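You operate a simulated robot arm through the tools that you are given. There is no shell and no other tool.

You run a simulated robot arm. Do the job below in one go: nothing can be reset, and whatever is moved stays where it is left.

Task
Try the blue, orange and green memory cards in the reader; leave the one with job 2 in it.
Fine: the other two go back in their slits; write or clear nothing; laptop stays on.

It is judged by the outcome, as a careful person would: the job done as asked, and still so three seconds after it is handed in. It fails if anything else is knocked over, pushed out of place, dropped, spilled or broken.

Robot
A 7-joint arm with a two-finger parallel gripper, fixed in place. Base frame: the origin is at the foot of the arm, x ahead of it, y to its left, z up; the work surface is at about z = 740. Lengths are in mm, angles in rad, forces in N, time in s.
Its first joint turns from -2.897 to 2.897 rad. Payload 3.43 kg.
Tool frame: the origin (TCP) lies between the finger pads and is the grasp point; the fingertips stand 30 mm ahead of it; z points along the fingers, y is the line along which they close. The gripper opens to 94 mm. The fingers are 28 mm wide and 10 mm thick; the gripper's body (50 by 96 mm) begins 55 mm behind the TCP.
Orientation is told as [roll, pitch, yaw] about the base's x, y, z axes, in that order, counted from this pose: with the fingers straight down and closing along the base's y, the tool's x points along the base's -x, its y along +y and its z along -z.

Tools
- The arm moves only by the tool send_rows. Its argument "series" is one flat list of numbers, 7 for each row, row after row: the turn, a rotation vector about the base's x, y, z in units of 45 degrees (1.0 is 45 degrees), then the shift along the base's x, y, z in units of 200 mm (1.0 is 200 mm), then the closure in counts, from 0 (fully open) to 255 (shut). In form: [ax, ay, az, dx, dy, dz, jaw, ax, ay, az, dx, dy, dz, jaw, ...]. A call has 1 to 20 rows; each row is the pose to reach, as a shift and turn from the pose commanded when the call began. A call with a number of a shift or a turn outside -1 to 1 is refused whole. A row lasts 0.2 s, in which the tool goes at most 50 mm and 0.15 rad; a call with a longer step from one row to the next is refused whole, and so is a gripper value outside its range. A pose out of reach is approached as far as the arm can. The call stops where the force on the tool passes 40 N (or 10 N more than at its start, if that is more) or the arm is blocked; 0.2 s more then pass. The fingers move at their own pace (about 45 mm/s each) and stop on an object; they squeeze with about 31 N. The grip force told is the motor's: it shows also when the fingers shut on nothing. Time passes only in rows, and 0.2 s behind the last, so rows that repeat a pose let the fingers close. The reply holds the time, the measured pose of the TCP, the force on the tool along the base axes, the opening and the grip force, in the units named above and with some noise, with the torque about the TCP (base axes, N m) and any sound that the robot's microphone picked up.
- Cameras (640 x 400 px; columns grow to the right, rows downward): "scene" is fixed at [221, -497.7, 1304.1]; the picture's right is [0.59, -0.81, 0.00], its down [-0.49, -0.36, -0.79] and it looks along [0.64, 0.47, -0.61] (base axes); focal length 344 px, centre (320, 200). "wrist" rides on the gripper at [76, 14, -102] in the tool frame; the picture's right is [-0.18, 0.98, 0.00], its down [-0.75, -0.14, -0.64] and it looks along [-0.63, -0.12, 0.77] (tool axes); focal length 243 px, centre (320, 200). There is no depth. A picture from a camera that has moved, and an enlarged one, comes with that camera's place and axes in the base frame and with its lens.
- get_image(camera): a new picture of that camera. The clock stands still meanwhile.
- move_column(by): slides the trunk up (or, below 0, down) by that many mm; the arm rides with it, the base frame stays. It gives what a move gives, with no picture.
- inspect(camera, box): a new picture of the part [left, top, right, bottom] of that camera's present view, enlarged. The clock stands still meanwhile.
- finish_job(): hands the job in; it is judged then, once.

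Nothing tells you positions but the pictures and the camera data. Unless the task says otherwise, let go and move clear before handing in.

The tools are called after ">>>" as name(argument=value, ...) on one line, values as JSON. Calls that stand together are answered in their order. send_rows: Moves the arm, as the interface text tells. Its arguments: {"type":"object","properties":{"series":{"type":"array","items":{"type":"number"}}},"required":["series"]} The other tools are called the same way: move_column (by) slides the trunk up or down; get_image (camera) takes a picture; inspect (camera, box) takes an enlarged picture of a part of a camera's view; finish_job () hands the job in.

At the start:

```text
t: 0.0
ee_pos: [601.7, -349.4, 1059.3]
orientation: [0.002, 0.0, 0.0]
wrist_force: [-0.3, -0.3, 0.1]
torque: [0.0, -0.01, -0.01]
finger_gap: 93.9
finger_force: 0.1
trunk travel left (down, up): [-225.0, 265.0]
```

scene: 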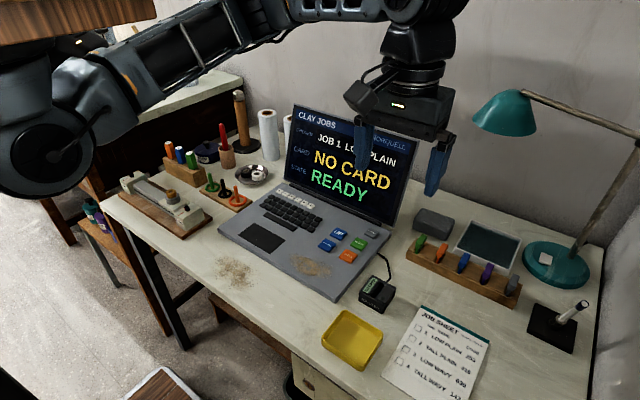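
wrist: 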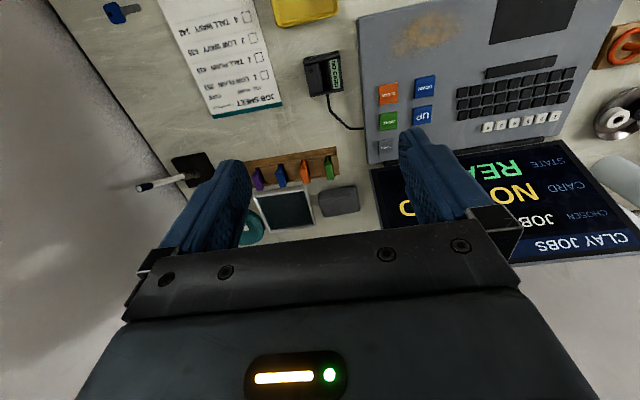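

I see a laptop showing "NO CARD READY", a small card reader on a cable, and a wooden rack of coloured cards by the lamp. I'll zoom in on these to work out positions before moving.

>>> inspect(camera="scene", box=[390, 200, 550, 300])

>>> inspect(camera="scene", box=[320, 250, 480, 350])

>>> inspect(camera="scene", box=[270, 100, 430, 200])

>>> inspect(camera="wrist", box=[220, 30, 380, 240])

>>> inspect(camera="scene", box=[380, 300, 500, 400])

>>> inspect(camera="scene", box=[220, 170, 400, 300])

```text
4.00 times, centred on (470, 250) of scene
camera zoom: at [221.0, -497.7, 1304.1], right [0.59, -0.81, 0.0], down [-0.49, -0.36, -0.79], along [0.64, 0.47, -0.61], focal length 1374 px, centre (-280, 0)
```

zoom: 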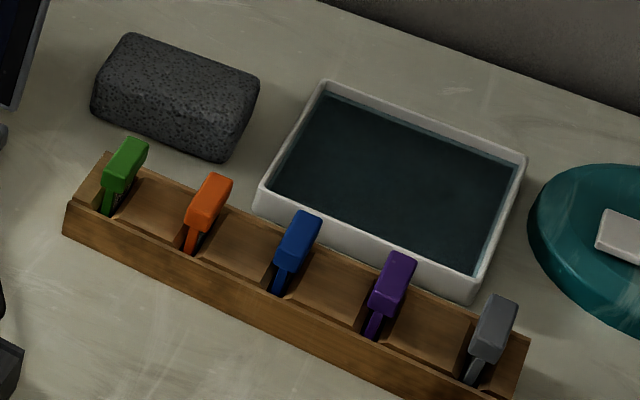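

```text
4.00 times, centred on (400, 300) of scene
camera zoom: at [221.0, -497.7, 1304.1], right [0.59, -0.81, 0.0], down [-0.49, -0.36, -0.79], along [0.64, 0.47, -0.61], focal length 1374 px, centre (0, -200)
```

zoom: 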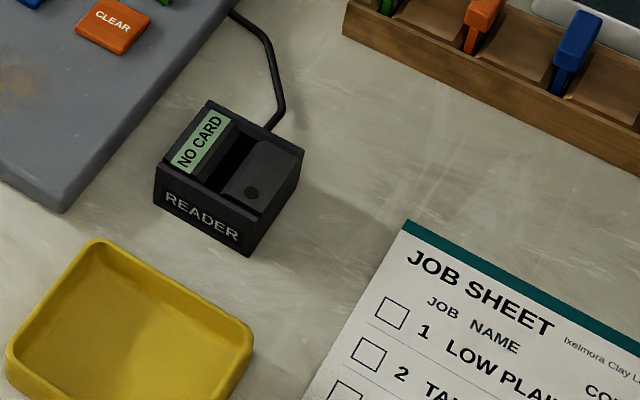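

```text
4.00 times, centred on (350, 150) of scene
camera zoom: at [221.0, -497.7, 1304.1], right [0.59, -0.81, 0.0], down [-0.49, -0.36, -0.79], along [0.64, 0.47, -0.61], focal length 1374 px, centre (200, 400)
```

zoom: 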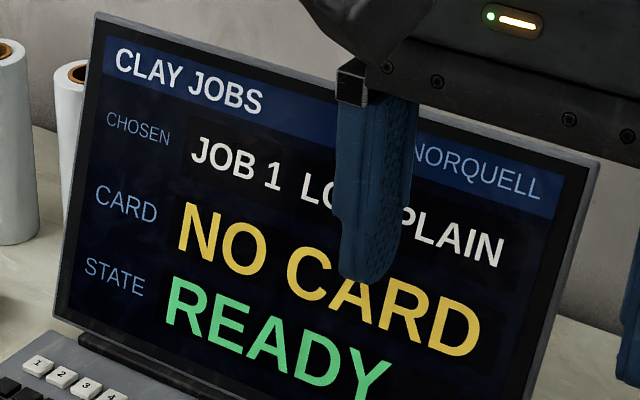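

```text
1.90 times, centred on (300, 135) of wrist
camera zoom: at [526.3, -335.1, 1161.0], right [0.18, 0.98, 0.0], down [0.75, -0.14, 0.64], along [0.63, -0.12, -0.77], focal length 462 px, centre (358, 324)
```

zoom: 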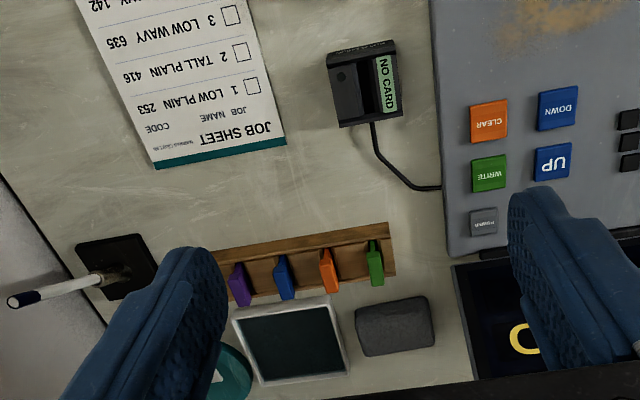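

```text
4.00 times, centred on (440, 350) of scene
camera zoom: at [221.0, -497.7, 1304.1], right [0.59, -0.81, 0.0], down [-0.49, -0.36, -0.79], along [0.64, 0.47, -0.61], focal length 1374 px, centre (-160, -400)
```

zoom: 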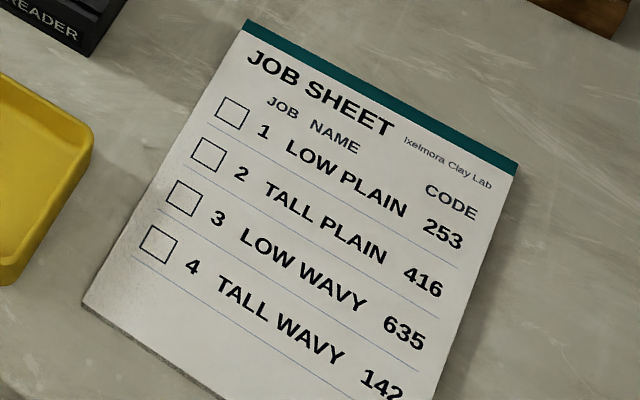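

```text
3.08 times, centred on (310, 235) of scene
camera zoom: at [221.0, -497.7, 1304.1], right [0.59, -0.81, 0.0], down [-0.49, -0.36, -0.79], along [0.64, 0.47, -0.61], focal length 1057 px, centre (351, 92)
```

zoom: 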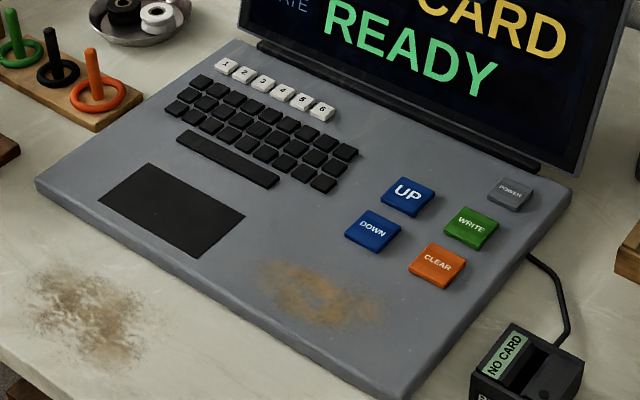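

The job sheet says job 2 is TALL PLAIN, code 416. The rack cards stand with their faces along x and thin in y, and the reader slot also runs along x. I'll lower the wrist camera for a more precise look at both.

>>> send_rows(series=[0, 0, 0, 0.0225, -0.1125, -0.16, 0, 0, 0, 0, 0.045, -0.225, -0.32, 0, 0, 0, 0, 0.0675, -0.3375, -0.48, 0, 0, 0, 0, 0.09, -0.45, -0.64, 0, 0, 0, 0, 0.09, -0.45, -0.64, 0])

>>> get_image(camera="wrist")

>>> get_image(camera="scene")

```text
t: 1.2
ee_pos: [620.2, -435.9, 929.3]
orientation: [0.001, -0.002, 0.001]
wrist_force: [-0.2, -1.1, -0.1]
torque: [0.0, -0.04, -0.05]
finger_gap: 93.9
finger_force: 0.0
trunk travel left (down, up): [-225.0, 265.0]
```

```text
taken
camera wrist: at [544.4, -424.4, 1032.4], right [0.18, 0.98, 0.0], down [0.75, -0.14, 0.64], along [0.63, -0.12, -0.77], focal length 243 px, centre (320, 200)
```

wrist: 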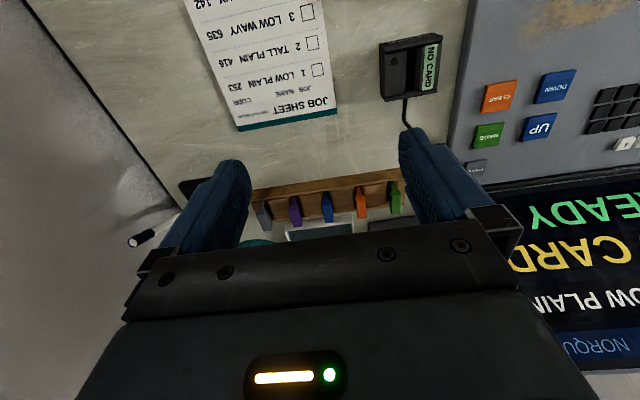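

```text
taken
```

scene: 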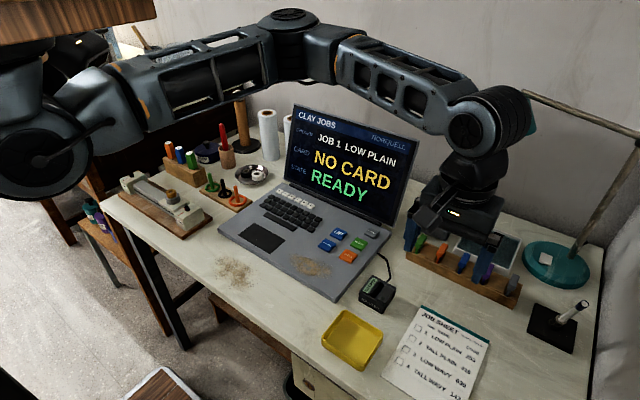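

The rack is visible between the fingers. I'll zoom in on it here, then tilt the tool up briefly to find where the lamp shade is so the arm stays clear of it.

>>> inspect(camera="wrist", box=[240, 160, 420, 250])

>>> inspect(camera="wrist", box=[350, 20, 470, 130])

>>> send_rows(series=[0, -0.166, 0, 0, 0, 0.1, 0, 0, -0.332, 0, 0, 0, 0.2, 0, 0, -0.5, 0, 0, 0, 0.3, 0, 0, -0.666, 0, 0, 0, 0.4, 0, 0, -0.832, 0, 0, 0, 0.5, 0, 0, -1, 0, 0, 0, 0.5, 0, 0, -1, 0, 0, 0, 0.5, 0])

>>> get_image(camera="wrist")

>>> get_image(camera="scene")

```text
3.56 times, centred on (330, 205) of wrist
camera zoom: at [544.4, -424.4, 1032.4], right [0.18, 0.98, 0.0], down [0.75, -0.14, 0.64], along [0.63, -0.12, -0.77], focal length 863 px, centre (284, 182)
```

zoom: 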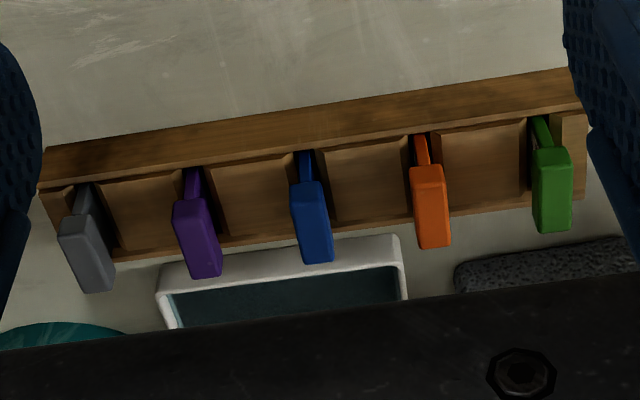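

```text
3.64 times, centred on (410, 75) of wrist
camera zoom: at [544.4, -424.4, 1032.4], right [0.18, 0.98, 0.0], down [0.75, -0.14, 0.64], along [0.63, -0.12, -0.77], focal length 882 px, centre (-7, 654)
```

zoom: 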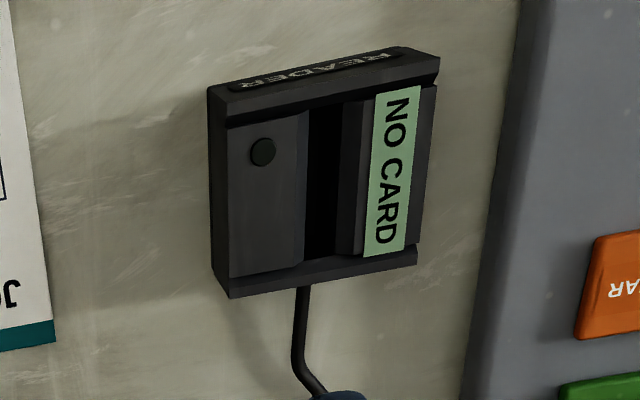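

```text
t: 2.8
ee_pos: [620.2, -439.0, 1031.3]
orientation: [0.0, -0.789, -0.001]
wrist_force: [-0.7, -0.6, -0.3]
torque: [0.02, -0.02, -0.03]
finger_gap: 93.9
finger_force: 0.0
trunk travel left (down, up): [-225.0, 265.0]
```

```text
taken
camera wrist: at [494.0, -424.9, 1049.8], right [0.13, 0.98, 0.13], down [0.08, -0.14, 0.99], along [0.99, -0.12, -0.09], focal length 243 px, centre (320, 200)
```

wrist: 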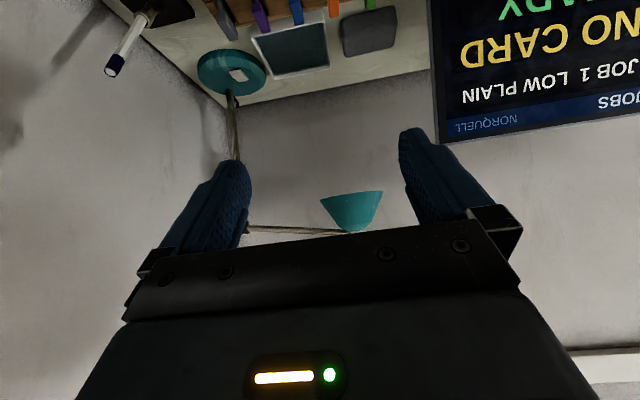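

```text
taken
```

scene: 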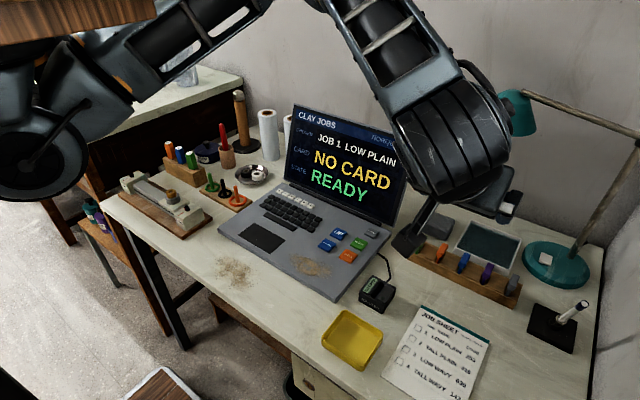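

The lamp shade is at roughly x 860–970, y −475 to −365, z 1015–1065, so I need to keep the wrist at lower x. Next I'll level the tool and yaw it 90° so the camera looks along the rack, because x and z can't be told apart from the current angle.

>>> send_rows(series=[0, 0.166, 0, 0.03, 0.05, -0.02, 0, 0, 0.332, 0, 0.06, 0.1, -0.04, 0, 0, 0.5, 0, 0.1, 0.15, -0.07, 0, 0, 0.666, 0, 0.13, 0.2, -0.1, 0, 0, 0.832, 0, 0.16, 0.25, -0.13, 0, 0, 1, 0, 0.2, 0.3, -0.15, 0, 0, 1, 0, 0.2, 0.3, -0.15, 0])

>>> send_rows(series=[0, 0, -0.166, 0.03, 0.02, -0.02, 0, 0, 0, -0.332, 0.06, 0.04, -0.04, 0, 0, 0, -0.5, 0.1, 0.06, -0.07, 0, 0, 0, -0.666, 0.13, 0.08, -0.1, 0, 0, 0, -0.832, 0.16, 0.1, -0.13, 0, 0, 0, -1, 0.2, 0.12, -0.15, 0, 0, 0, -1, 0.2, 0.12, -0.15, 0])

>>> send_rows(series=[0, 0, -0.166, 0.03, 0.02, -0.02, 0, 0, 0, -0.332, 0.06, 0.04, -0.04, 0, 0, 0, -0.5, 0.1, 0.06, -0.07, 0, 0, 0, -0.666, 0.13, 0.08, -0.1, 0, 0, 0, -0.832, 0.16, 0.1, -0.13, 0, 0, 0, -1, 0.2, 0.12, -0.15, 0, 0, 0, -1, 0.2, 0.12, -0.15, 0, 0, 0, -1, 0.2, 0.12, -0.15, 0])

>>> get_image(camera="wrist")

>>> get_image(camera="scene")

```text
t: 4.4
ee_pos: [658.7, -377.9, 1000.7]
orientation: [0.0, 0.001, 0.0]
wrist_force: [0.5, -0.9, -0.2]
torque: [-0.02, 0.0, -0.01]
finger_gap: 94.0
finger_force: 0.1
trunk travel left (down, up): [-225.0, 265.0]
```

```text
t: 6.0
ee_pos: [699.1, -354.7, 971.2]
orientation: [0.001, 0.001, -0.785]
wrist_force: [-0.1, -0.2, 0.2]
torque: [0.0, 0.0, -0.03]
finger_gap: 93.9
finger_force: 0.1
trunk travel left (down, up): [-225.0, 265.0]
```

```text
t: 7.8
ee_pos: [731.4, -334.0, 945.0]
orientation: [0.0, 0.001, -1.438]
wrist_force: [-0.4, 0.2, 0.3]
torque: [0.03, 0.0, 0.02]
finger_gap: 93.9
finger_force: 0.1
out of reach, approached as far as the arm can: row 6, 7, 8
trunk travel left (down, up): [-225.0, 265.0]
```

```text
taken
camera wrist: at [736.5, -257.9, 1047.0], right [1.0, -0.05, 0.0], down [-0.04, -0.77, 0.64], along [-0.03, -0.64, -0.77], focal length 243 px, centre (320, 200)
```

wrist: 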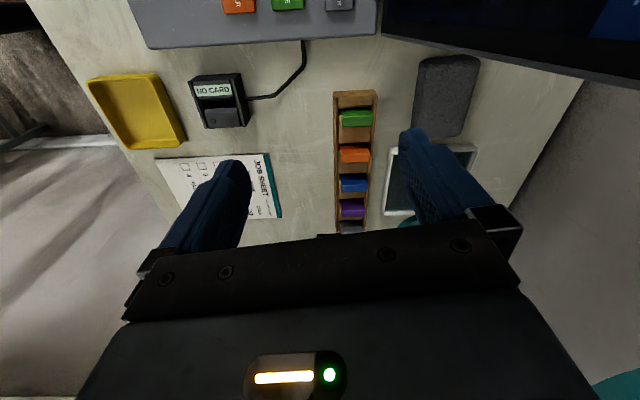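

```text
taken
```

scene: 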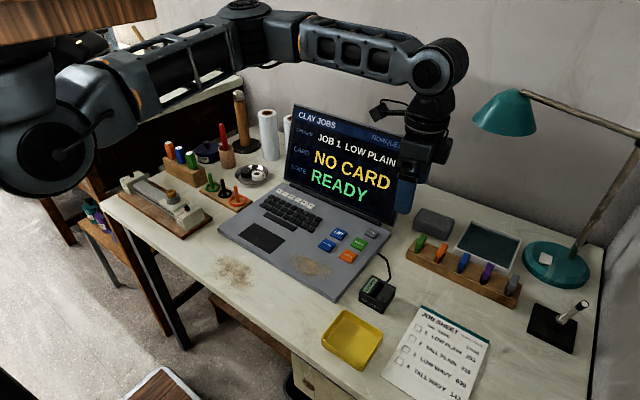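

Looking along the rack now, I can see the reader, the rack and the card heads with x and z well separated. I'll zoom in to measure.

>>> inspect(camera="wrist", box=[310, 80, 410, 160])

>>> inspect(camera="wrist", box=[310, 135, 410, 240])

>>> inspect(camera="wrist", box=[170, 60, 270, 140])

```text
5.00 times, centred on (360, 120) of wrist
camera zoom: at [736.5, -257.9, 1047.0], right [1.0, -0.05, 0.0], down [-0.04, -0.77, 0.64], along [-0.03, -0.64, -0.77], focal length 1213 px, centre (120, 600)
```

zoom: 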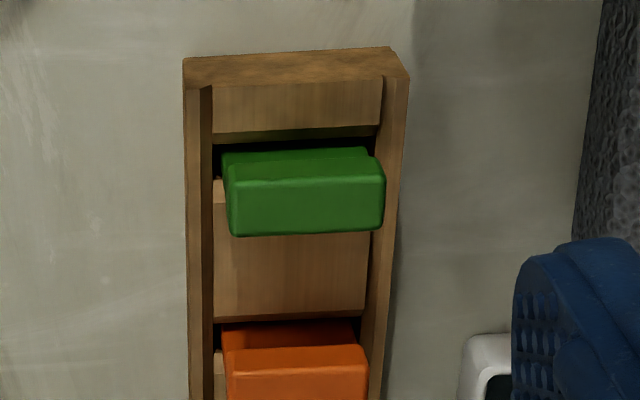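

```text
3.81 times, centred on (360, 188) of wrist
camera zoom: at [736.5, -257.9, 1047.0], right [1.0, -0.05, 0.0], down [-0.04, -0.77, 0.64], along [-0.03, -0.64, -0.77], focal length 924 px, centre (168, 248)
```

zoom: 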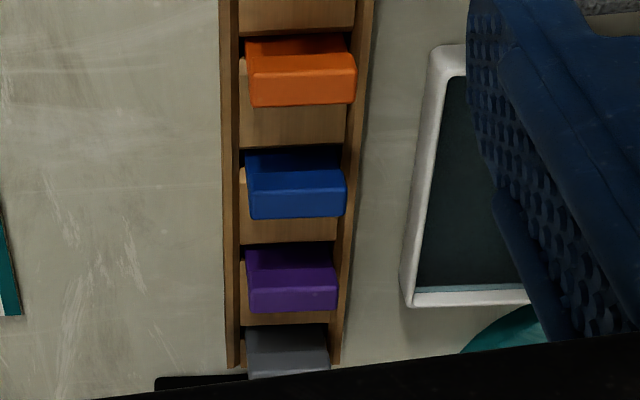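

```text
5.00 times, centred on (220, 100) of wrist
camera zoom: at [736.5, -257.9, 1047.0], right [1.0, -0.05, 0.0], down [-0.04, -0.77, 0.64], along [-0.03, -0.64, -0.77], focal length 1213 px, centre (820, 700)
```

zoom: 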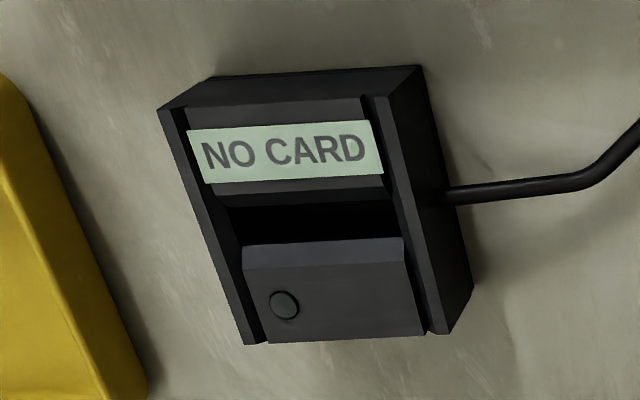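

The rack spans about x 747–797, with its end at y −345 and its top at z≈763. Card heads are about 12 mm thick, top z≈787, centred at x≈772: green y≈−364, orange y≈−409, blue y≈−455. The reader slot is near (617, −345.7). I'll turn the yaw back to zero.

>>> send_rows(series=[0, 0, 0.166, 0, -0.02, 0, 0, 0, 0, 0.332, 0, -0.04, 0, 0, 0, 0, 0.5, 0, -0.06, 0, 0, 0, 0, 0.666, 0, -0.08, 0, 0, 0, 0, 0.832, 0, -0.1, 0, 0, 0, 0, 1, 0, -0.12, 0, 0, 0, 0, 1, 0, -0.12, 0, 0, 0, 0, 1, 0, -0.12, 0, 0])

```text
t: 9.6
ee_pos: [731.5, -357.3, 944.4]
orientation: [0.0, -0.001, -0.652]
wrist_force: [0.6, -0.6, 0.3]
torque: [0.0, -0.01, 0.01]
finger_gap: 93.9
finger_force: 0.1
trunk travel left (down, up): [-225.0, 265.0]
```

Yaw is −0.652, so I'll remove the rest while coming in toward the green card and narrowing the fingers to about 36 mm.

>>> send_rows(series=[0, 0, 0.166, 0.01, -0.007, -0.04, 0, 0, 0, 0.332, 0.02, -0.014, -0.08, 80, 0, 0, 0.498, 0.03, -0.021, -0.12, 157, 0, 0, 0.664, 0.036, -0.028, -0.16, 157, 0, 0, 0.83, 0.0425, -0.035, -0.22, 157, 0, 0, 0.83, 0.0425, -0.035, -0.22, 157, 0, 0, 0.83, 0.0425, -0.035, -0.22, 157, 0, 0, 0.83, 0.0425, -0.035, -0.22, 157])

>>> get_image(camera="wrist")

>>> get_image(camera="scene")

```text
t: 11.4
ee_pos: [740.4, -364.4, 900.9]
orientation: [0.0, -0.001, -0.002]
wrist_force: [-1.1, -0.1, 0.9]
torque: [-0.02, 0.02, -0.03]
finger_gap: 36.0
finger_force: 0.1
trunk travel left (down, up): [-225.0, 265.0]
```

```text
taken
camera wrist: at [664.7, -350.8, 1003.3], right [0.19, 0.98, 0.0], down [0.75, -0.14, 0.64], along [0.63, -0.12, -0.77], focal length 243 px, centre (320, 200)
```

wrist: 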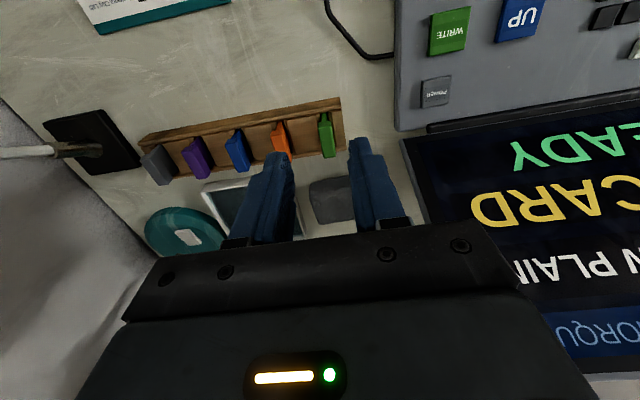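

```text
taken
```

scene: 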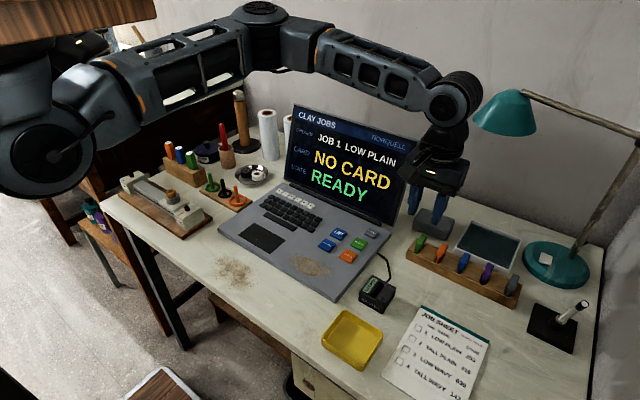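

The fingers are at 36 mm and the tool is square again. I'll zoom in to refine the card positions from here.

>>> inspect(camera="wrist", box=[220, 80, 360, 180])

>>> inspect(camera="scene", box=[390, 150, 490, 250])

```text
4.00 times, centred on (290, 130) of wrist
camera zoom: at [664.7, -350.8, 1003.3], right [0.19, 0.98, 0.0], down [0.75, -0.14, 0.64], along [0.63, -0.12, -0.77], focal length 970 px, centre (440, 480)
```

zoom: 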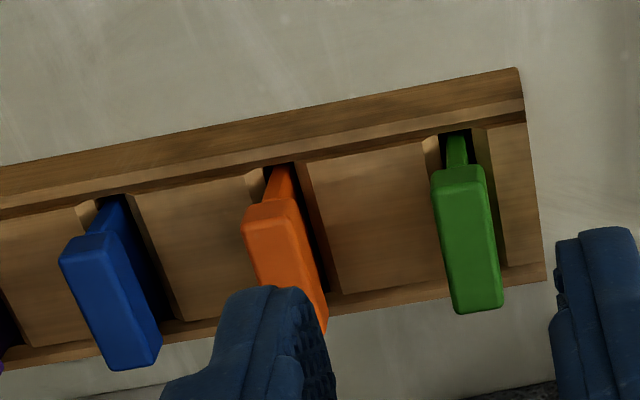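

```text
4.00 times, centred on (440, 200) of scene
camera zoom: at [221.0, -497.7, 1304.1], right [0.59, -0.81, 0.0], down [-0.49, -0.36, -0.79], along [0.64, 0.47, -0.61], focal length 1374 px, centre (-160, 200)
```

zoom: 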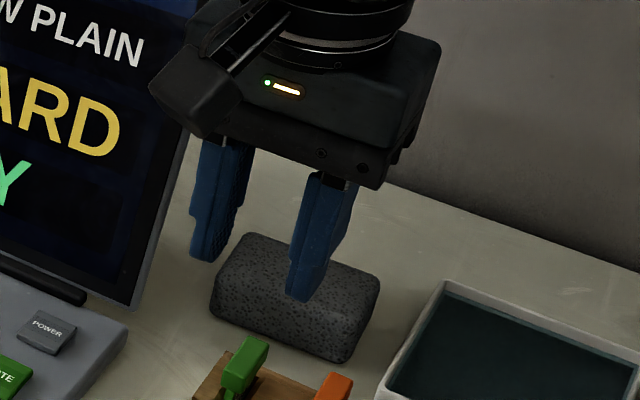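

Green's head is centred at about (771, −363.5), 12 mm thick. I'll descend around it, stopping partway to check.

>>> send_rows(series=[0, 0, 0, 0.08, 0.002, -0.12, 157, 0, 0, 0, 0.155, 0.004, -0.24, 157, 0, 0, 0, 0.155, 0.004, -0.36, 157, 0, 0, 0, 0.155, 0.004, -0.44, 157, 0, 0, 0, 0.155, 0.004, -0.44, 157])

>>> get_image(camera="wrist")

>>> inspect(camera="scene", box=[380, 170, 540, 300])

>>> get_image(camera="scene")

```text
t: 12.6
ee_pos: [772.2, -364.9, 813.2]
orientation: [-0.001, -0.002, -0.002]
wrist_force: [0.1, -1.1, 0.4]
torque: [-0.01, -0.01, -0.01]
finger_gap: 36.1
finger_force: 0.0
trunk travel left (down, up): [-225.0, 265.0]
```

```text
taken
camera wrist: at [696.2, -351.0, 915.8], right [0.19, 0.98, 0.0], down [0.75, -0.14, 0.64], along [0.63, -0.12, -0.77], focal length 243 px, centre (320, 200)
```

wrist: 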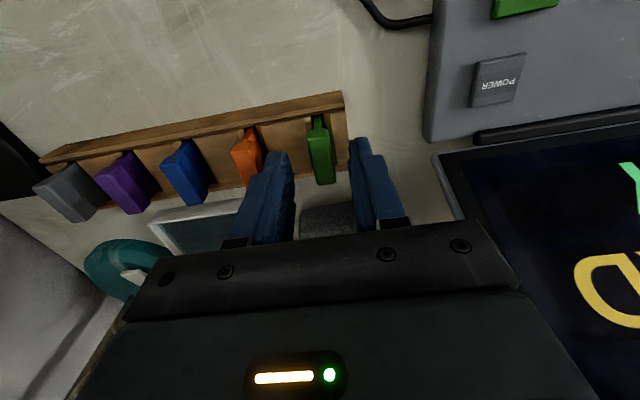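

```text
3.08 times, centred on (460, 235) of scene
camera zoom: at [221.0, -497.7, 1304.1], right [0.59, -0.81, 0.0], down [-0.49, -0.36, -0.79], along [0.64, 0.47, -0.61], focal length 1057 px, centre (-111, 92)
```

zoom: 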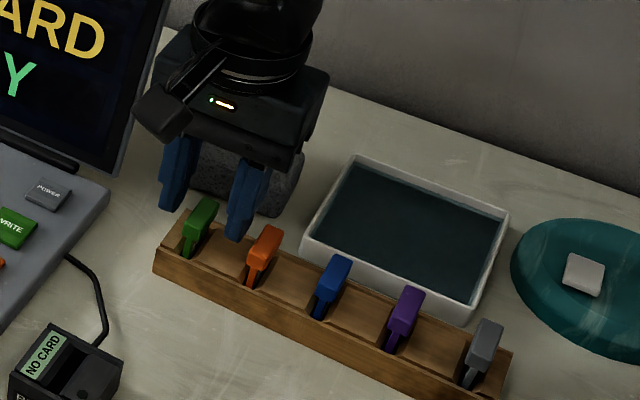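

```text
taken
```

scene: 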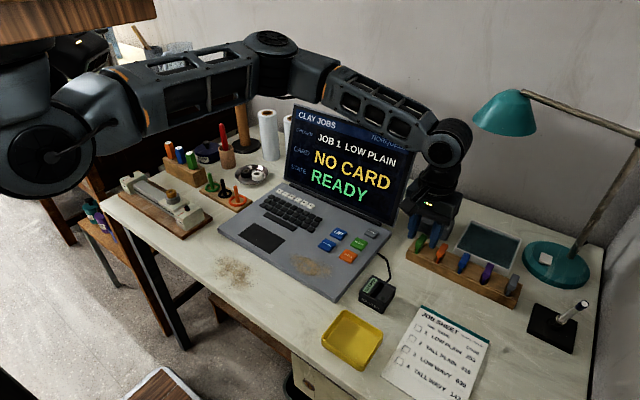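

The fingers straddle the green head. One zoom to check centring before the last 16 mm.

>>> inspect(camera="wrist", box=[260, 100, 380, 200])

```text
4.00 times, centred on (320, 150) of wrist
camera zoom: at [696.2, -351.0, 915.8], right [0.19, 0.98, 0.0], down [0.75, -0.14, 0.64], along [0.63, -0.12, -0.77], focal length 970 px, centre (320, 400)
```

zoom: 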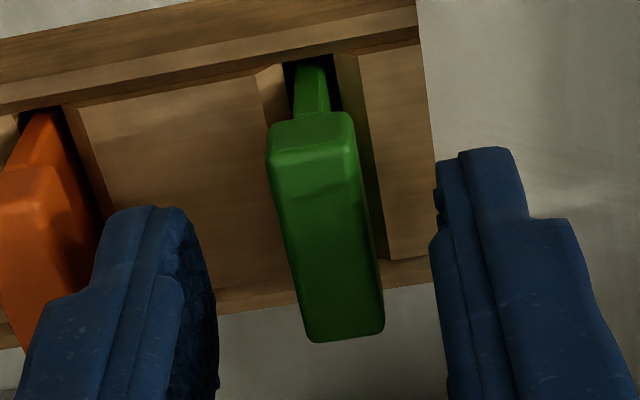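

Centred well. Descending to TCP z≈797 (tips just above the rack) and closing.

>>> send_rows(series=[0, 0, 0, 0, 0, -0.04, 157, 0, 0, 0, 0, 0, -0.08, 157, 0, 0, 0, 0, 0, -0.08, 157])

>>> send_rows(series=[0, 0, 0, 0, 0, 0, 180, 0, 0, 0, 0, 0, 0, 200, 0, 0, 0, 0, 0, 0, 255, 0, 0, 0, 0, 0, 0, 255, 0, 0, 0, 0, 0, 0, 255])

>>> get_image(camera="wrist")

```text
t: 13.4
ee_pos: [770.0, -364.4, 797.6]
orientation: [0.001, 0.001, -0.001]
wrist_force: [0.5, -0.8, 0.1]
torque: [0.01, -0.04, 0.05]
finger_gap: 35.9
finger_force: 0.1
trunk travel left (down, up): [-225.0, 265.0]
```

```text
t: 14.6
ee_pos: [771.9, -363.7, 797.0]
orientation: [-0.001, 0.0, -0.001]
wrist_force: [-0.3, -0.1, 0.4]
torque: [-0.02, 0.02, -0.03]
finger_gap: 11.2
finger_force: 31.1
trunk travel left (down, up): [-225.0, 265.0]
```

```text
taken
camera wrist: at [695.8, -350.3, 899.4], right [0.19, 0.98, 0.0], down [0.75, -0.14, 0.64], along [0.63, -0.12, -0.77], focal length 243 px, centre (320, 200)
```

wrist: 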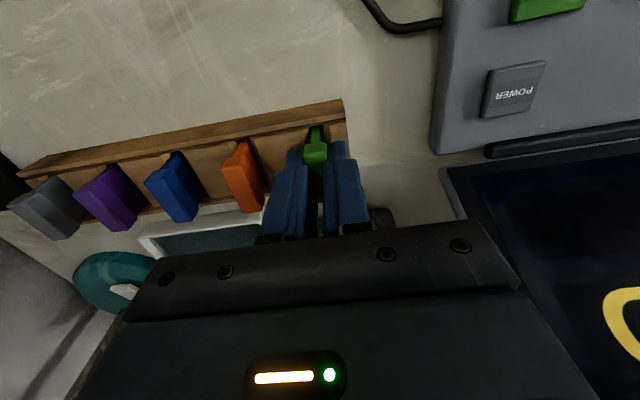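

Green is gripped (11.2 mm). Lifting it straight up.

>>> send_rows(series=[0, 0, 0, 0, 0, 0.05, 255, 0, 0, 0, 0, 0, 0.1, 255, 0, 0, 0, 0, 0, 0.2, 255, 0, 0, 0, 0, 0, 0.3, 255, 0, 0, 0, 0, 0, 0.3, 255])

>>> get_image(camera="wrist")

>>> inspect(camera="scene", box=[380, 170, 540, 300])

```text
t: 15.8
ee_pos: [771.3, -364.1, 857.0]
orientation: [0.001, -0.001, -0.003]
wrist_force: [-0.5, -0.2, 0.7]
torque: [-0.03, -0.01, -0.03]
finger_gap: 11.0
finger_force: 30.7
trunk travel left (down, up): [-225.0, 265.0]
```

```text
taken
camera wrist: at [695.4, -350.1, 958.1], right [0.19, 0.98, 0.0], down [0.75, -0.14, 0.64], along [0.63, -0.12, -0.77], focal length 243 px, centre (320, 200)
```

wrist: 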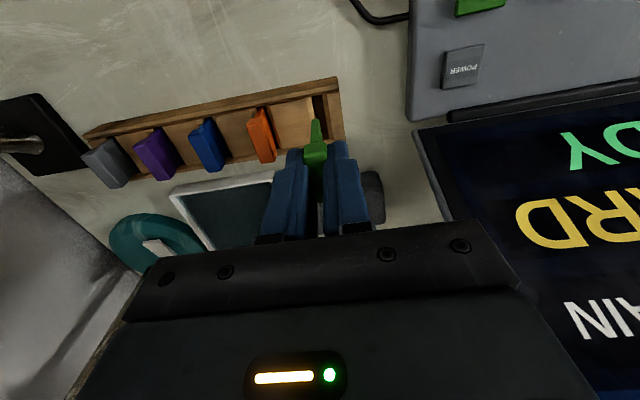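

```text
3.08 times, centred on (460, 235) of scene
camera zoom: at [221.0, -497.7, 1304.1], right [0.59, -0.81, 0.0], down [-0.49, -0.36, -0.79], along [0.64, 0.47, -0.61], focal length 1057 px, centre (-111, 92)
```

zoom: 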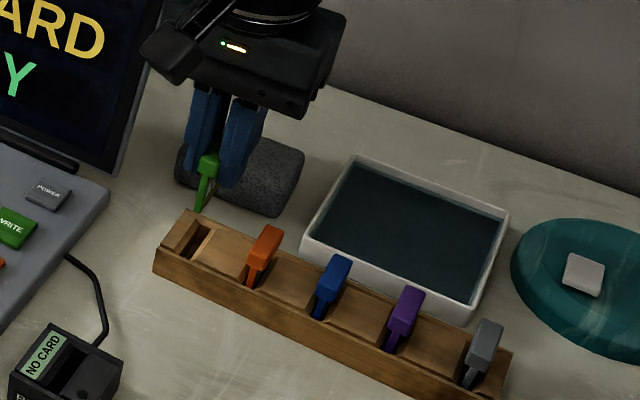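

The green card is out and hanging straight. I'll inspect the plate and the empty slit for reference dimensions.

>>> inspect(camera="wrist", box=[260, 70, 370, 170])

>>> inspect(camera="scene", box=[410, 190, 480, 250])

```text
4.00 times, centred on (315, 120) of wrist
camera zoom: at [695.4, -350.1, 958.1], right [0.19, 0.98, 0.0], down [0.75, -0.14, 0.64], along [0.63, -0.12, -0.77], focal length 970 px, centre (340, 520)
```

zoom: 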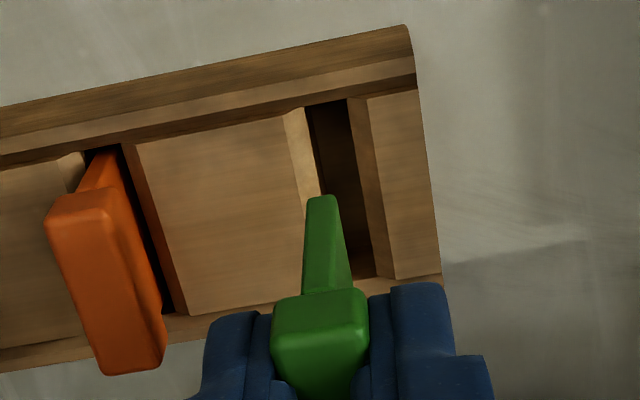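

```text
6.67 times, centred on (445, 220) of scene
camera zoom: at [221.0, -497.7, 1304.1], right [0.59, -0.81, 0.0], down [-0.49, -0.36, -0.79], along [0.64, 0.47, -0.61], focal length 2290 px, centre (-513, 67)
```

zoom: 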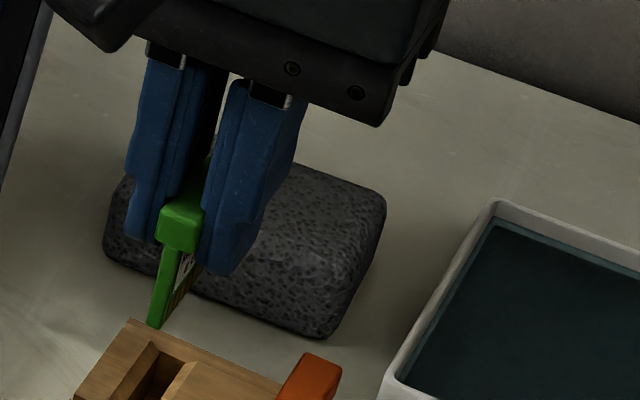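

The plate is about 5–6 mm thick and hangs about 57 mm below the TCP, with contacts on its −y face. Moving over the reader while staying high.

>>> send_rows(series=[0, 0, 0, -0.15, 0.02, 0, 255, 0, 0, 0, -0.35, 0.045, 0, 255, 0, 0, 0, -0.55, 0.07, 0, 255, 0, 0, 0, -0.72, 0.089, 0, 255, 0, 0, 0, -0.7735, 0.089, 0, 255, 0, 0, 0, -0.7735, 0.089, 0, 255, 0, 0, 0, -0.7735, 0.089, 0, 255])

>>> get_image(camera="wrist")

>>> inspect(camera="wrist", box=[260, 70, 380, 170])

>>> inspect(camera="scene", box=[330, 220, 430, 320])

```text
t: 17.4
ee_pos: [618.7, -347.1, 855.3]
orientation: [0.001, -0.001, -0.003]
wrist_force: [0.8, 0.2, -0.1]
torque: [0.0, 0.0, -0.02]
finger_gap: 11.0
finger_force: 31.1
trunk travel left (down, up): [-225.0, 265.0]
```

```text
taken
camera wrist: at [541.9, -332.8, 958.2], right [0.19, 0.98, 0.0], down [0.75, -0.14, 0.64], along [0.63, -0.12, -0.77], focal length 243 px, centre (320, 200)
```

wrist: 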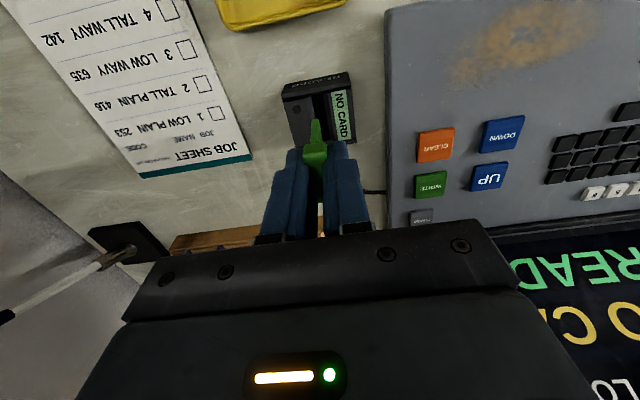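

```text
4.00 times, centred on (320, 120) of wrist
camera zoom: at [541.9, -332.8, 958.2], right [0.19, 0.98, 0.0], down [0.75, -0.14, 0.64], along [0.63, -0.12, -0.77], focal length 970 px, centre (320, 520)
```

zoom: 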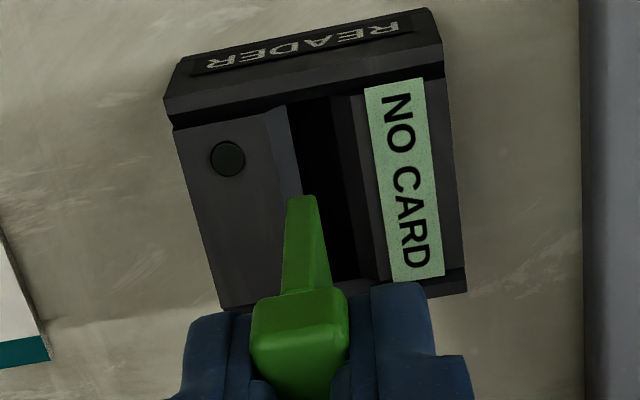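

```text
4.00 times, centred on (380, 270) of scene
camera zoom: at [221.0, -497.7, 1304.1], right [0.59, -0.81, 0.0], down [-0.49, -0.36, -0.79], along [0.64, 0.47, -0.61], focal length 1374 px, centre (80, -80)
```

zoom: 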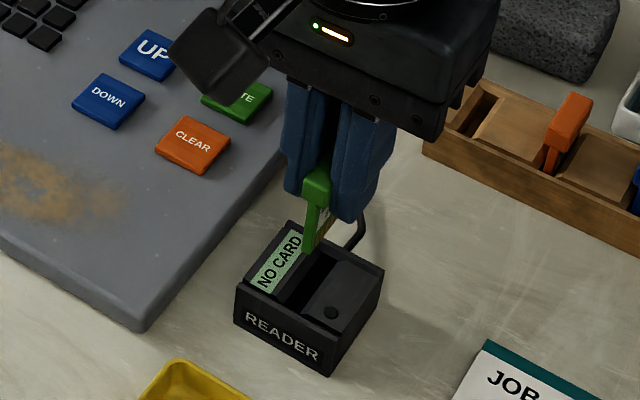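

Slot centre line reads y≈−345 and its x span is 598–636; the plate is at y≈−346.8. I'll shift by about +1.8 mm in y and −0.7 mm in x, lower until the plate is just above the slot, and check.

>>> send_rows(series=[0, 0, 0, -0.0035, 0.009, 0, 255, 0, 0, 0, -0.0035, 0.009, -0.06, 255, 0, 0, 0, -0.0035, 0.009, -0.11, 255, 0, 0, 0, -0.0035, 0.009, -0.11, 255, 0, 0, 0, -0.0035, 0.009, -0.11, 255])

>>> inspect(camera="wrist", box=[260, 70, 380, 170])

>>> inspect(camera="scene", box=[340, 240, 420, 320])

```text
t: 18.6
ee_pos: [615.0, -345.1, 834.6]
orientation: [0.001, 0.0, -0.002]
wrist_force: [0.1, -0.6, 0.3]
torque: [-0.03, 0.0, 0.0]
finger_gap: 11.2
finger_force: 31.3
trunk travel left (down, up): [-225.0, 265.0]
```

```text
4.00 times, centred on (320, 120) of wrist
camera zoom: at [540.8, -331.6, 936.0], right [0.19, 0.98, 0.0], down [0.75, -0.14, 0.64], along [0.63, -0.12, -0.77], focal length 970 px, centre (320, 520)
```

zoom: 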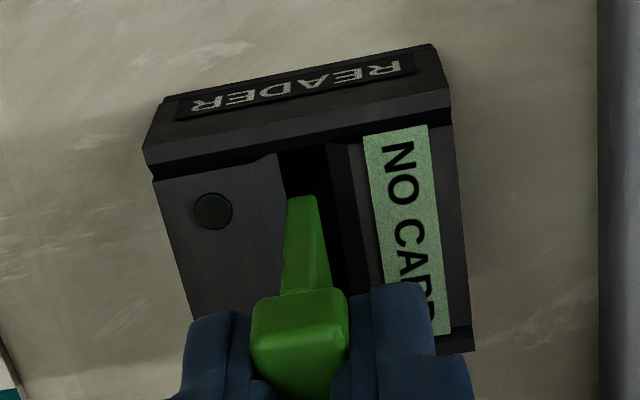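

```text
5.00 times, centred on (380, 280) of scene
camera zoom: at [221.0, -497.7, 1304.1], right [0.59, -0.81, 0.0], down [-0.49, -0.36, -0.79], along [0.64, 0.47, -0.61], focal length 1718 px, centre (20, -200)
```

zoom: 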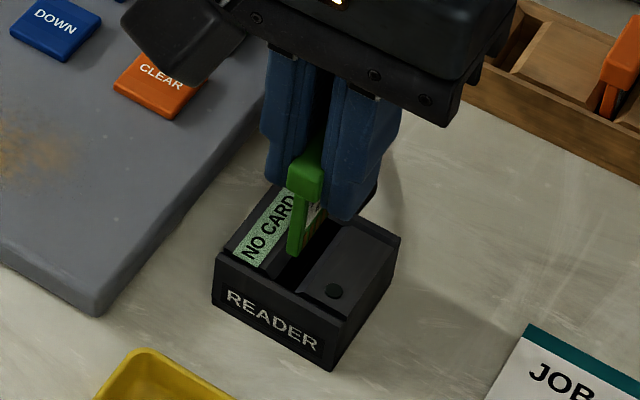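

The plate sits just above the slot, about 0.6 mm off in y. Correcting that and lowering slowly while watching the force.

>>> send_rows(series=[0, 0, 0, 0, 0.003, -0.015, 255, 0, 0, 0, 0, 0.003, -0.03, 255, 0, 0, 0, 0, 0.003, -0.045, 255, 0, 0, 0, 0, 0.003, -0.06, 255, 0, 0, 0, 0, 0.003, -0.075, 255, 0, 0, 0, 0, 0.003, -0.09, 255, 0, 0, 0, 0, 0.003, -0.09, 255])

>>> inspect(camera="wrist", box=[260, 70, 380, 170])

>>> inspect(camera="scene", box=[340, 240, 420, 320])

```text
t: 20.2
ee_pos: [616.3, -343.2, 816.8]
orientation: [0.0, 0.002, -0.002]
wrist_force: [0.0, -0.4, -0.5]
torque: [0.02, -0.02, -0.02]
finger_gap: 11.5
finger_force: 31.3
trunk travel left (down, up): [-225.0, 265.0]
```

```text
4.00 times, centred on (320, 120) of wrist
camera zoom: at [540.5, -330.3, 918.7], right [0.19, 0.98, 0.0], down [0.75, -0.14, 0.64], along [0.63, -0.12, -0.77], focal length 970 px, centre (320, 520)
```

zoom: 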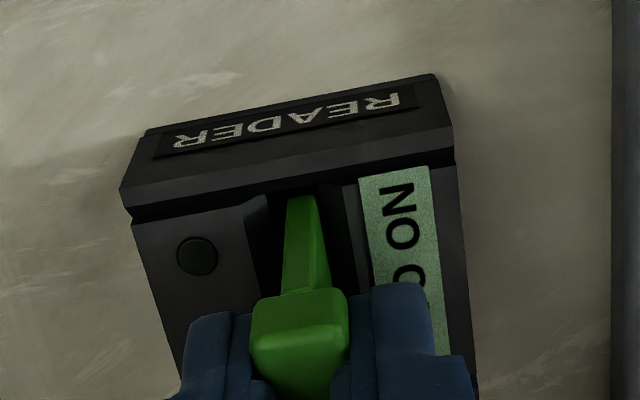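

```text
5.00 times, centred on (380, 280) of scene
camera zoom: at [221.0, -497.7, 1304.1], right [0.59, -0.81, 0.0], down [-0.49, -0.36, -0.79], along [0.64, 0.47, -0.61], focal length 1718 px, centre (20, -200)
```

zoom: 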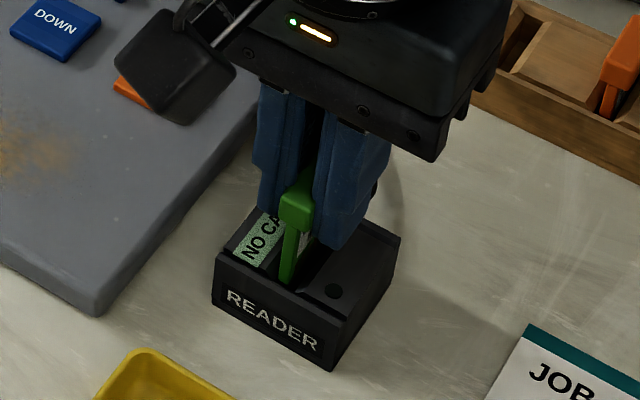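

The plate tip has entered the slot without contact. Zooming further to check the side gaps before going on.

>>> inspect(camera="wrist", box=[310, 105, 350, 145])

>>> inspect(camera="wrist", box=[290, 100, 350, 150])

>>> inspect(camera="scene", box=[370, 265, 420, 305])

```text
10.00 times, centred on (330, 125) of wrist
camera zoom: at [540.5, -330.3, 918.7], right [0.19, 0.98, 0.0], down [0.75, -0.14, 0.64], along [0.63, -0.12, -0.77], focal length 2426 px, centre (220, 950)
```

zoom: 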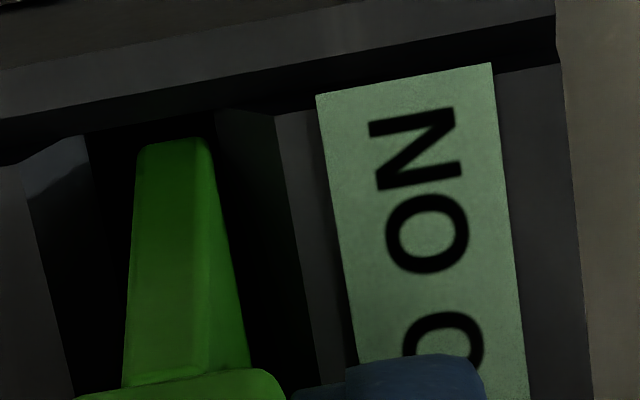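

```text
8.00 times, centred on (320, 125) of wrist
camera zoom: at [540.5, -330.3, 918.7], right [0.19, 0.98, 0.0], down [0.75, -0.14, 0.64], along [0.63, -0.12, -0.77], focal length 1941 px, centre (320, 800)
```

zoom: 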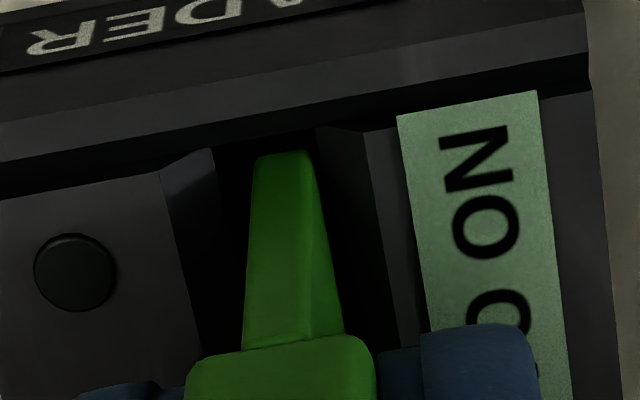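

```text
10.00 times, centred on (395, 285) of scene
camera zoom: at [221.0, -497.7, 1304.1], right [0.59, -0.81, 0.0], down [-0.49, -0.36, -0.79], along [0.64, 0.47, -0.61], focal length 3435 px, centre (-430, -650)
```

zoom: 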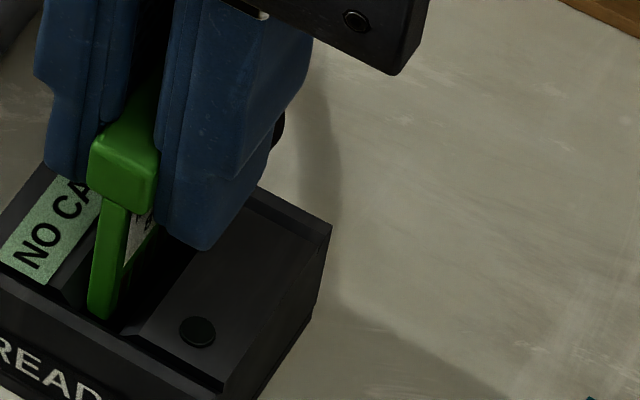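

The slot has about 8.7 mm of mouth for the 5 mm plate, and the plate sits about 0.9 mm to the +y side. I'll centre it and continue down slowly to TCP z≈802.

>>> send_rows(series=[0, 0, 0, 0, -0.0045, 0, 255, 0, 0, 0, 0, -0.0045, -0.015, 255, 0, 0, 0, 0, -0.0045, -0.03, 255, 0, 0, 0, 0, -0.0045, -0.045, 255, 0, 0, 0, 0, -0.0045, -0.06, 255, 0, 0, 0, 0, -0.0045, -0.07, 255, 0, 0, 0, 0, -0.0045, -0.07, 255])

>>> inspect(camera="wrist", box=[260, 90, 380, 190])

>>> inspect(camera="scene", box=[340, 240, 420, 320])

>>> get_image(camera="scene")

```text
t: 21.8
ee_pos: [615.9, -344.1, 803.0]
orientation: [0.0, 0.0, -0.002]
wrist_force: [0.0, 0.0, 0.1]
torque: [-0.02, -0.01, 0.01]
finger_gap: 10.9
finger_force: 31.0
trunk travel left (down, up): [-225.0, 265.0]
```

```text
4.00 times, centred on (320, 140) of wrist
camera zoom: at [540.8, -331.2, 904.5], right [0.19, 0.98, 0.0], down [0.75, -0.14, 0.64], along [0.63, -0.12, -0.77], focal length 970 px, centre (320, 440)
```

zoom: 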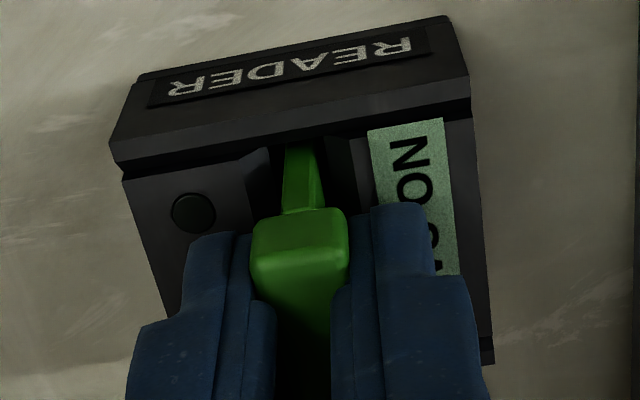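

```text
5.00 times, centred on (380, 280) of scene
camera zoom: at [221.0, -497.7, 1304.1], right [0.59, -0.81, 0.0], down [-0.49, -0.36, -0.79], along [0.64, 0.47, -0.61], focal length 1718 px, centre (20, -200)
```

zoom: 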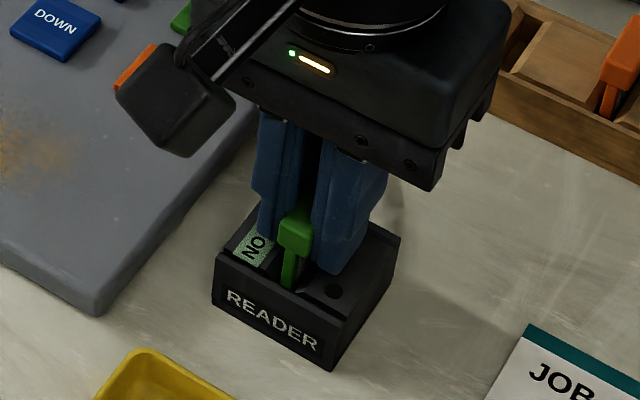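

```text
taken
```

scene: 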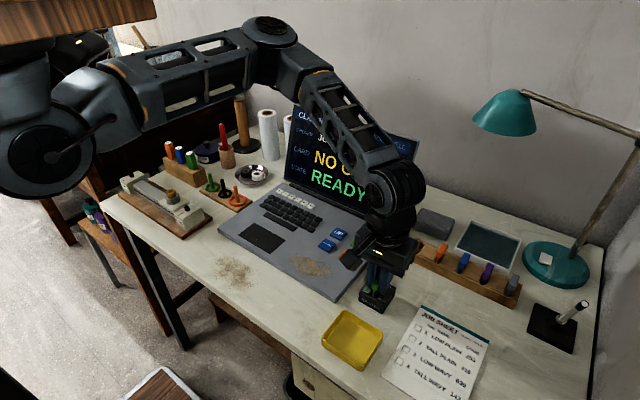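

Still "NO CARD", and the head remains several mm above the reader. I'll ease down in small steps and watch the force and display.

>>> send_rows(series=[0, 0, 0, 0, 0, -0.008, 255, 0, 0, 0, 0, 0, -0.015, 255, 0, 0, 0, 0, 0, -0.015, 255])

>>> inspect(camera="wrist", box=[260, 90, 380, 190])

>>> inspect(camera="scene", box=[280, 100, 420, 320])

```text
t: 22.6
ee_pos: [616.4, -344.1, 798.9]
orientation: [0.0, 0.0, -0.003]
wrist_force: [-0.3, 1.5, 3.2]
torque: [0.03, 0.05, -0.05]
finger_gap: 11.3
finger_force: 30.5
trunk travel left (down, up): [-225.0, 265.0]
```

```text
4.00 times, centred on (320, 140) of wrist
camera zoom: at [540.4, -331.0, 901.1], right [0.19, 0.98, 0.0], down [0.75, -0.14, 0.64], along [0.63, -0.12, -0.77], focal length 970 px, centre (320, 440)
```

zoom: 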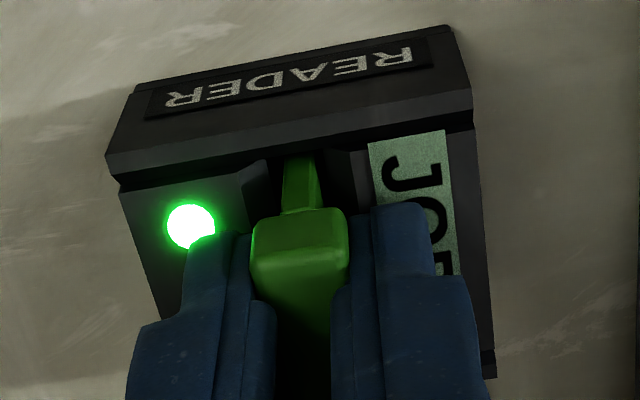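

```text
1.82 times, centred on (350, 210) of scene
camera zoom: at [221.0, -497.7, 1304.1], right [0.59, -0.81, 0.0], down [-0.49, -0.36, -0.79], along [0.64, 0.47, -0.61], focal length 625 px, centre (266, 182)
```

zoom: 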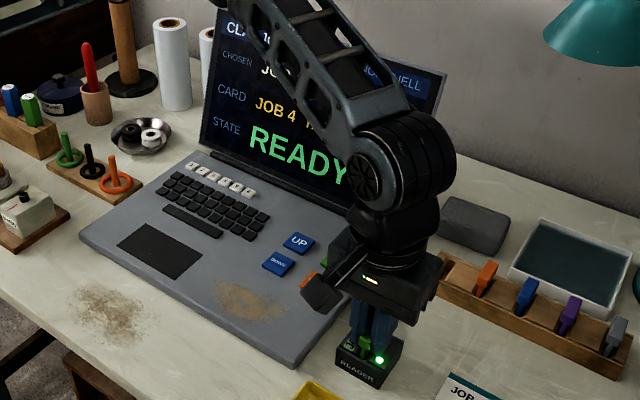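

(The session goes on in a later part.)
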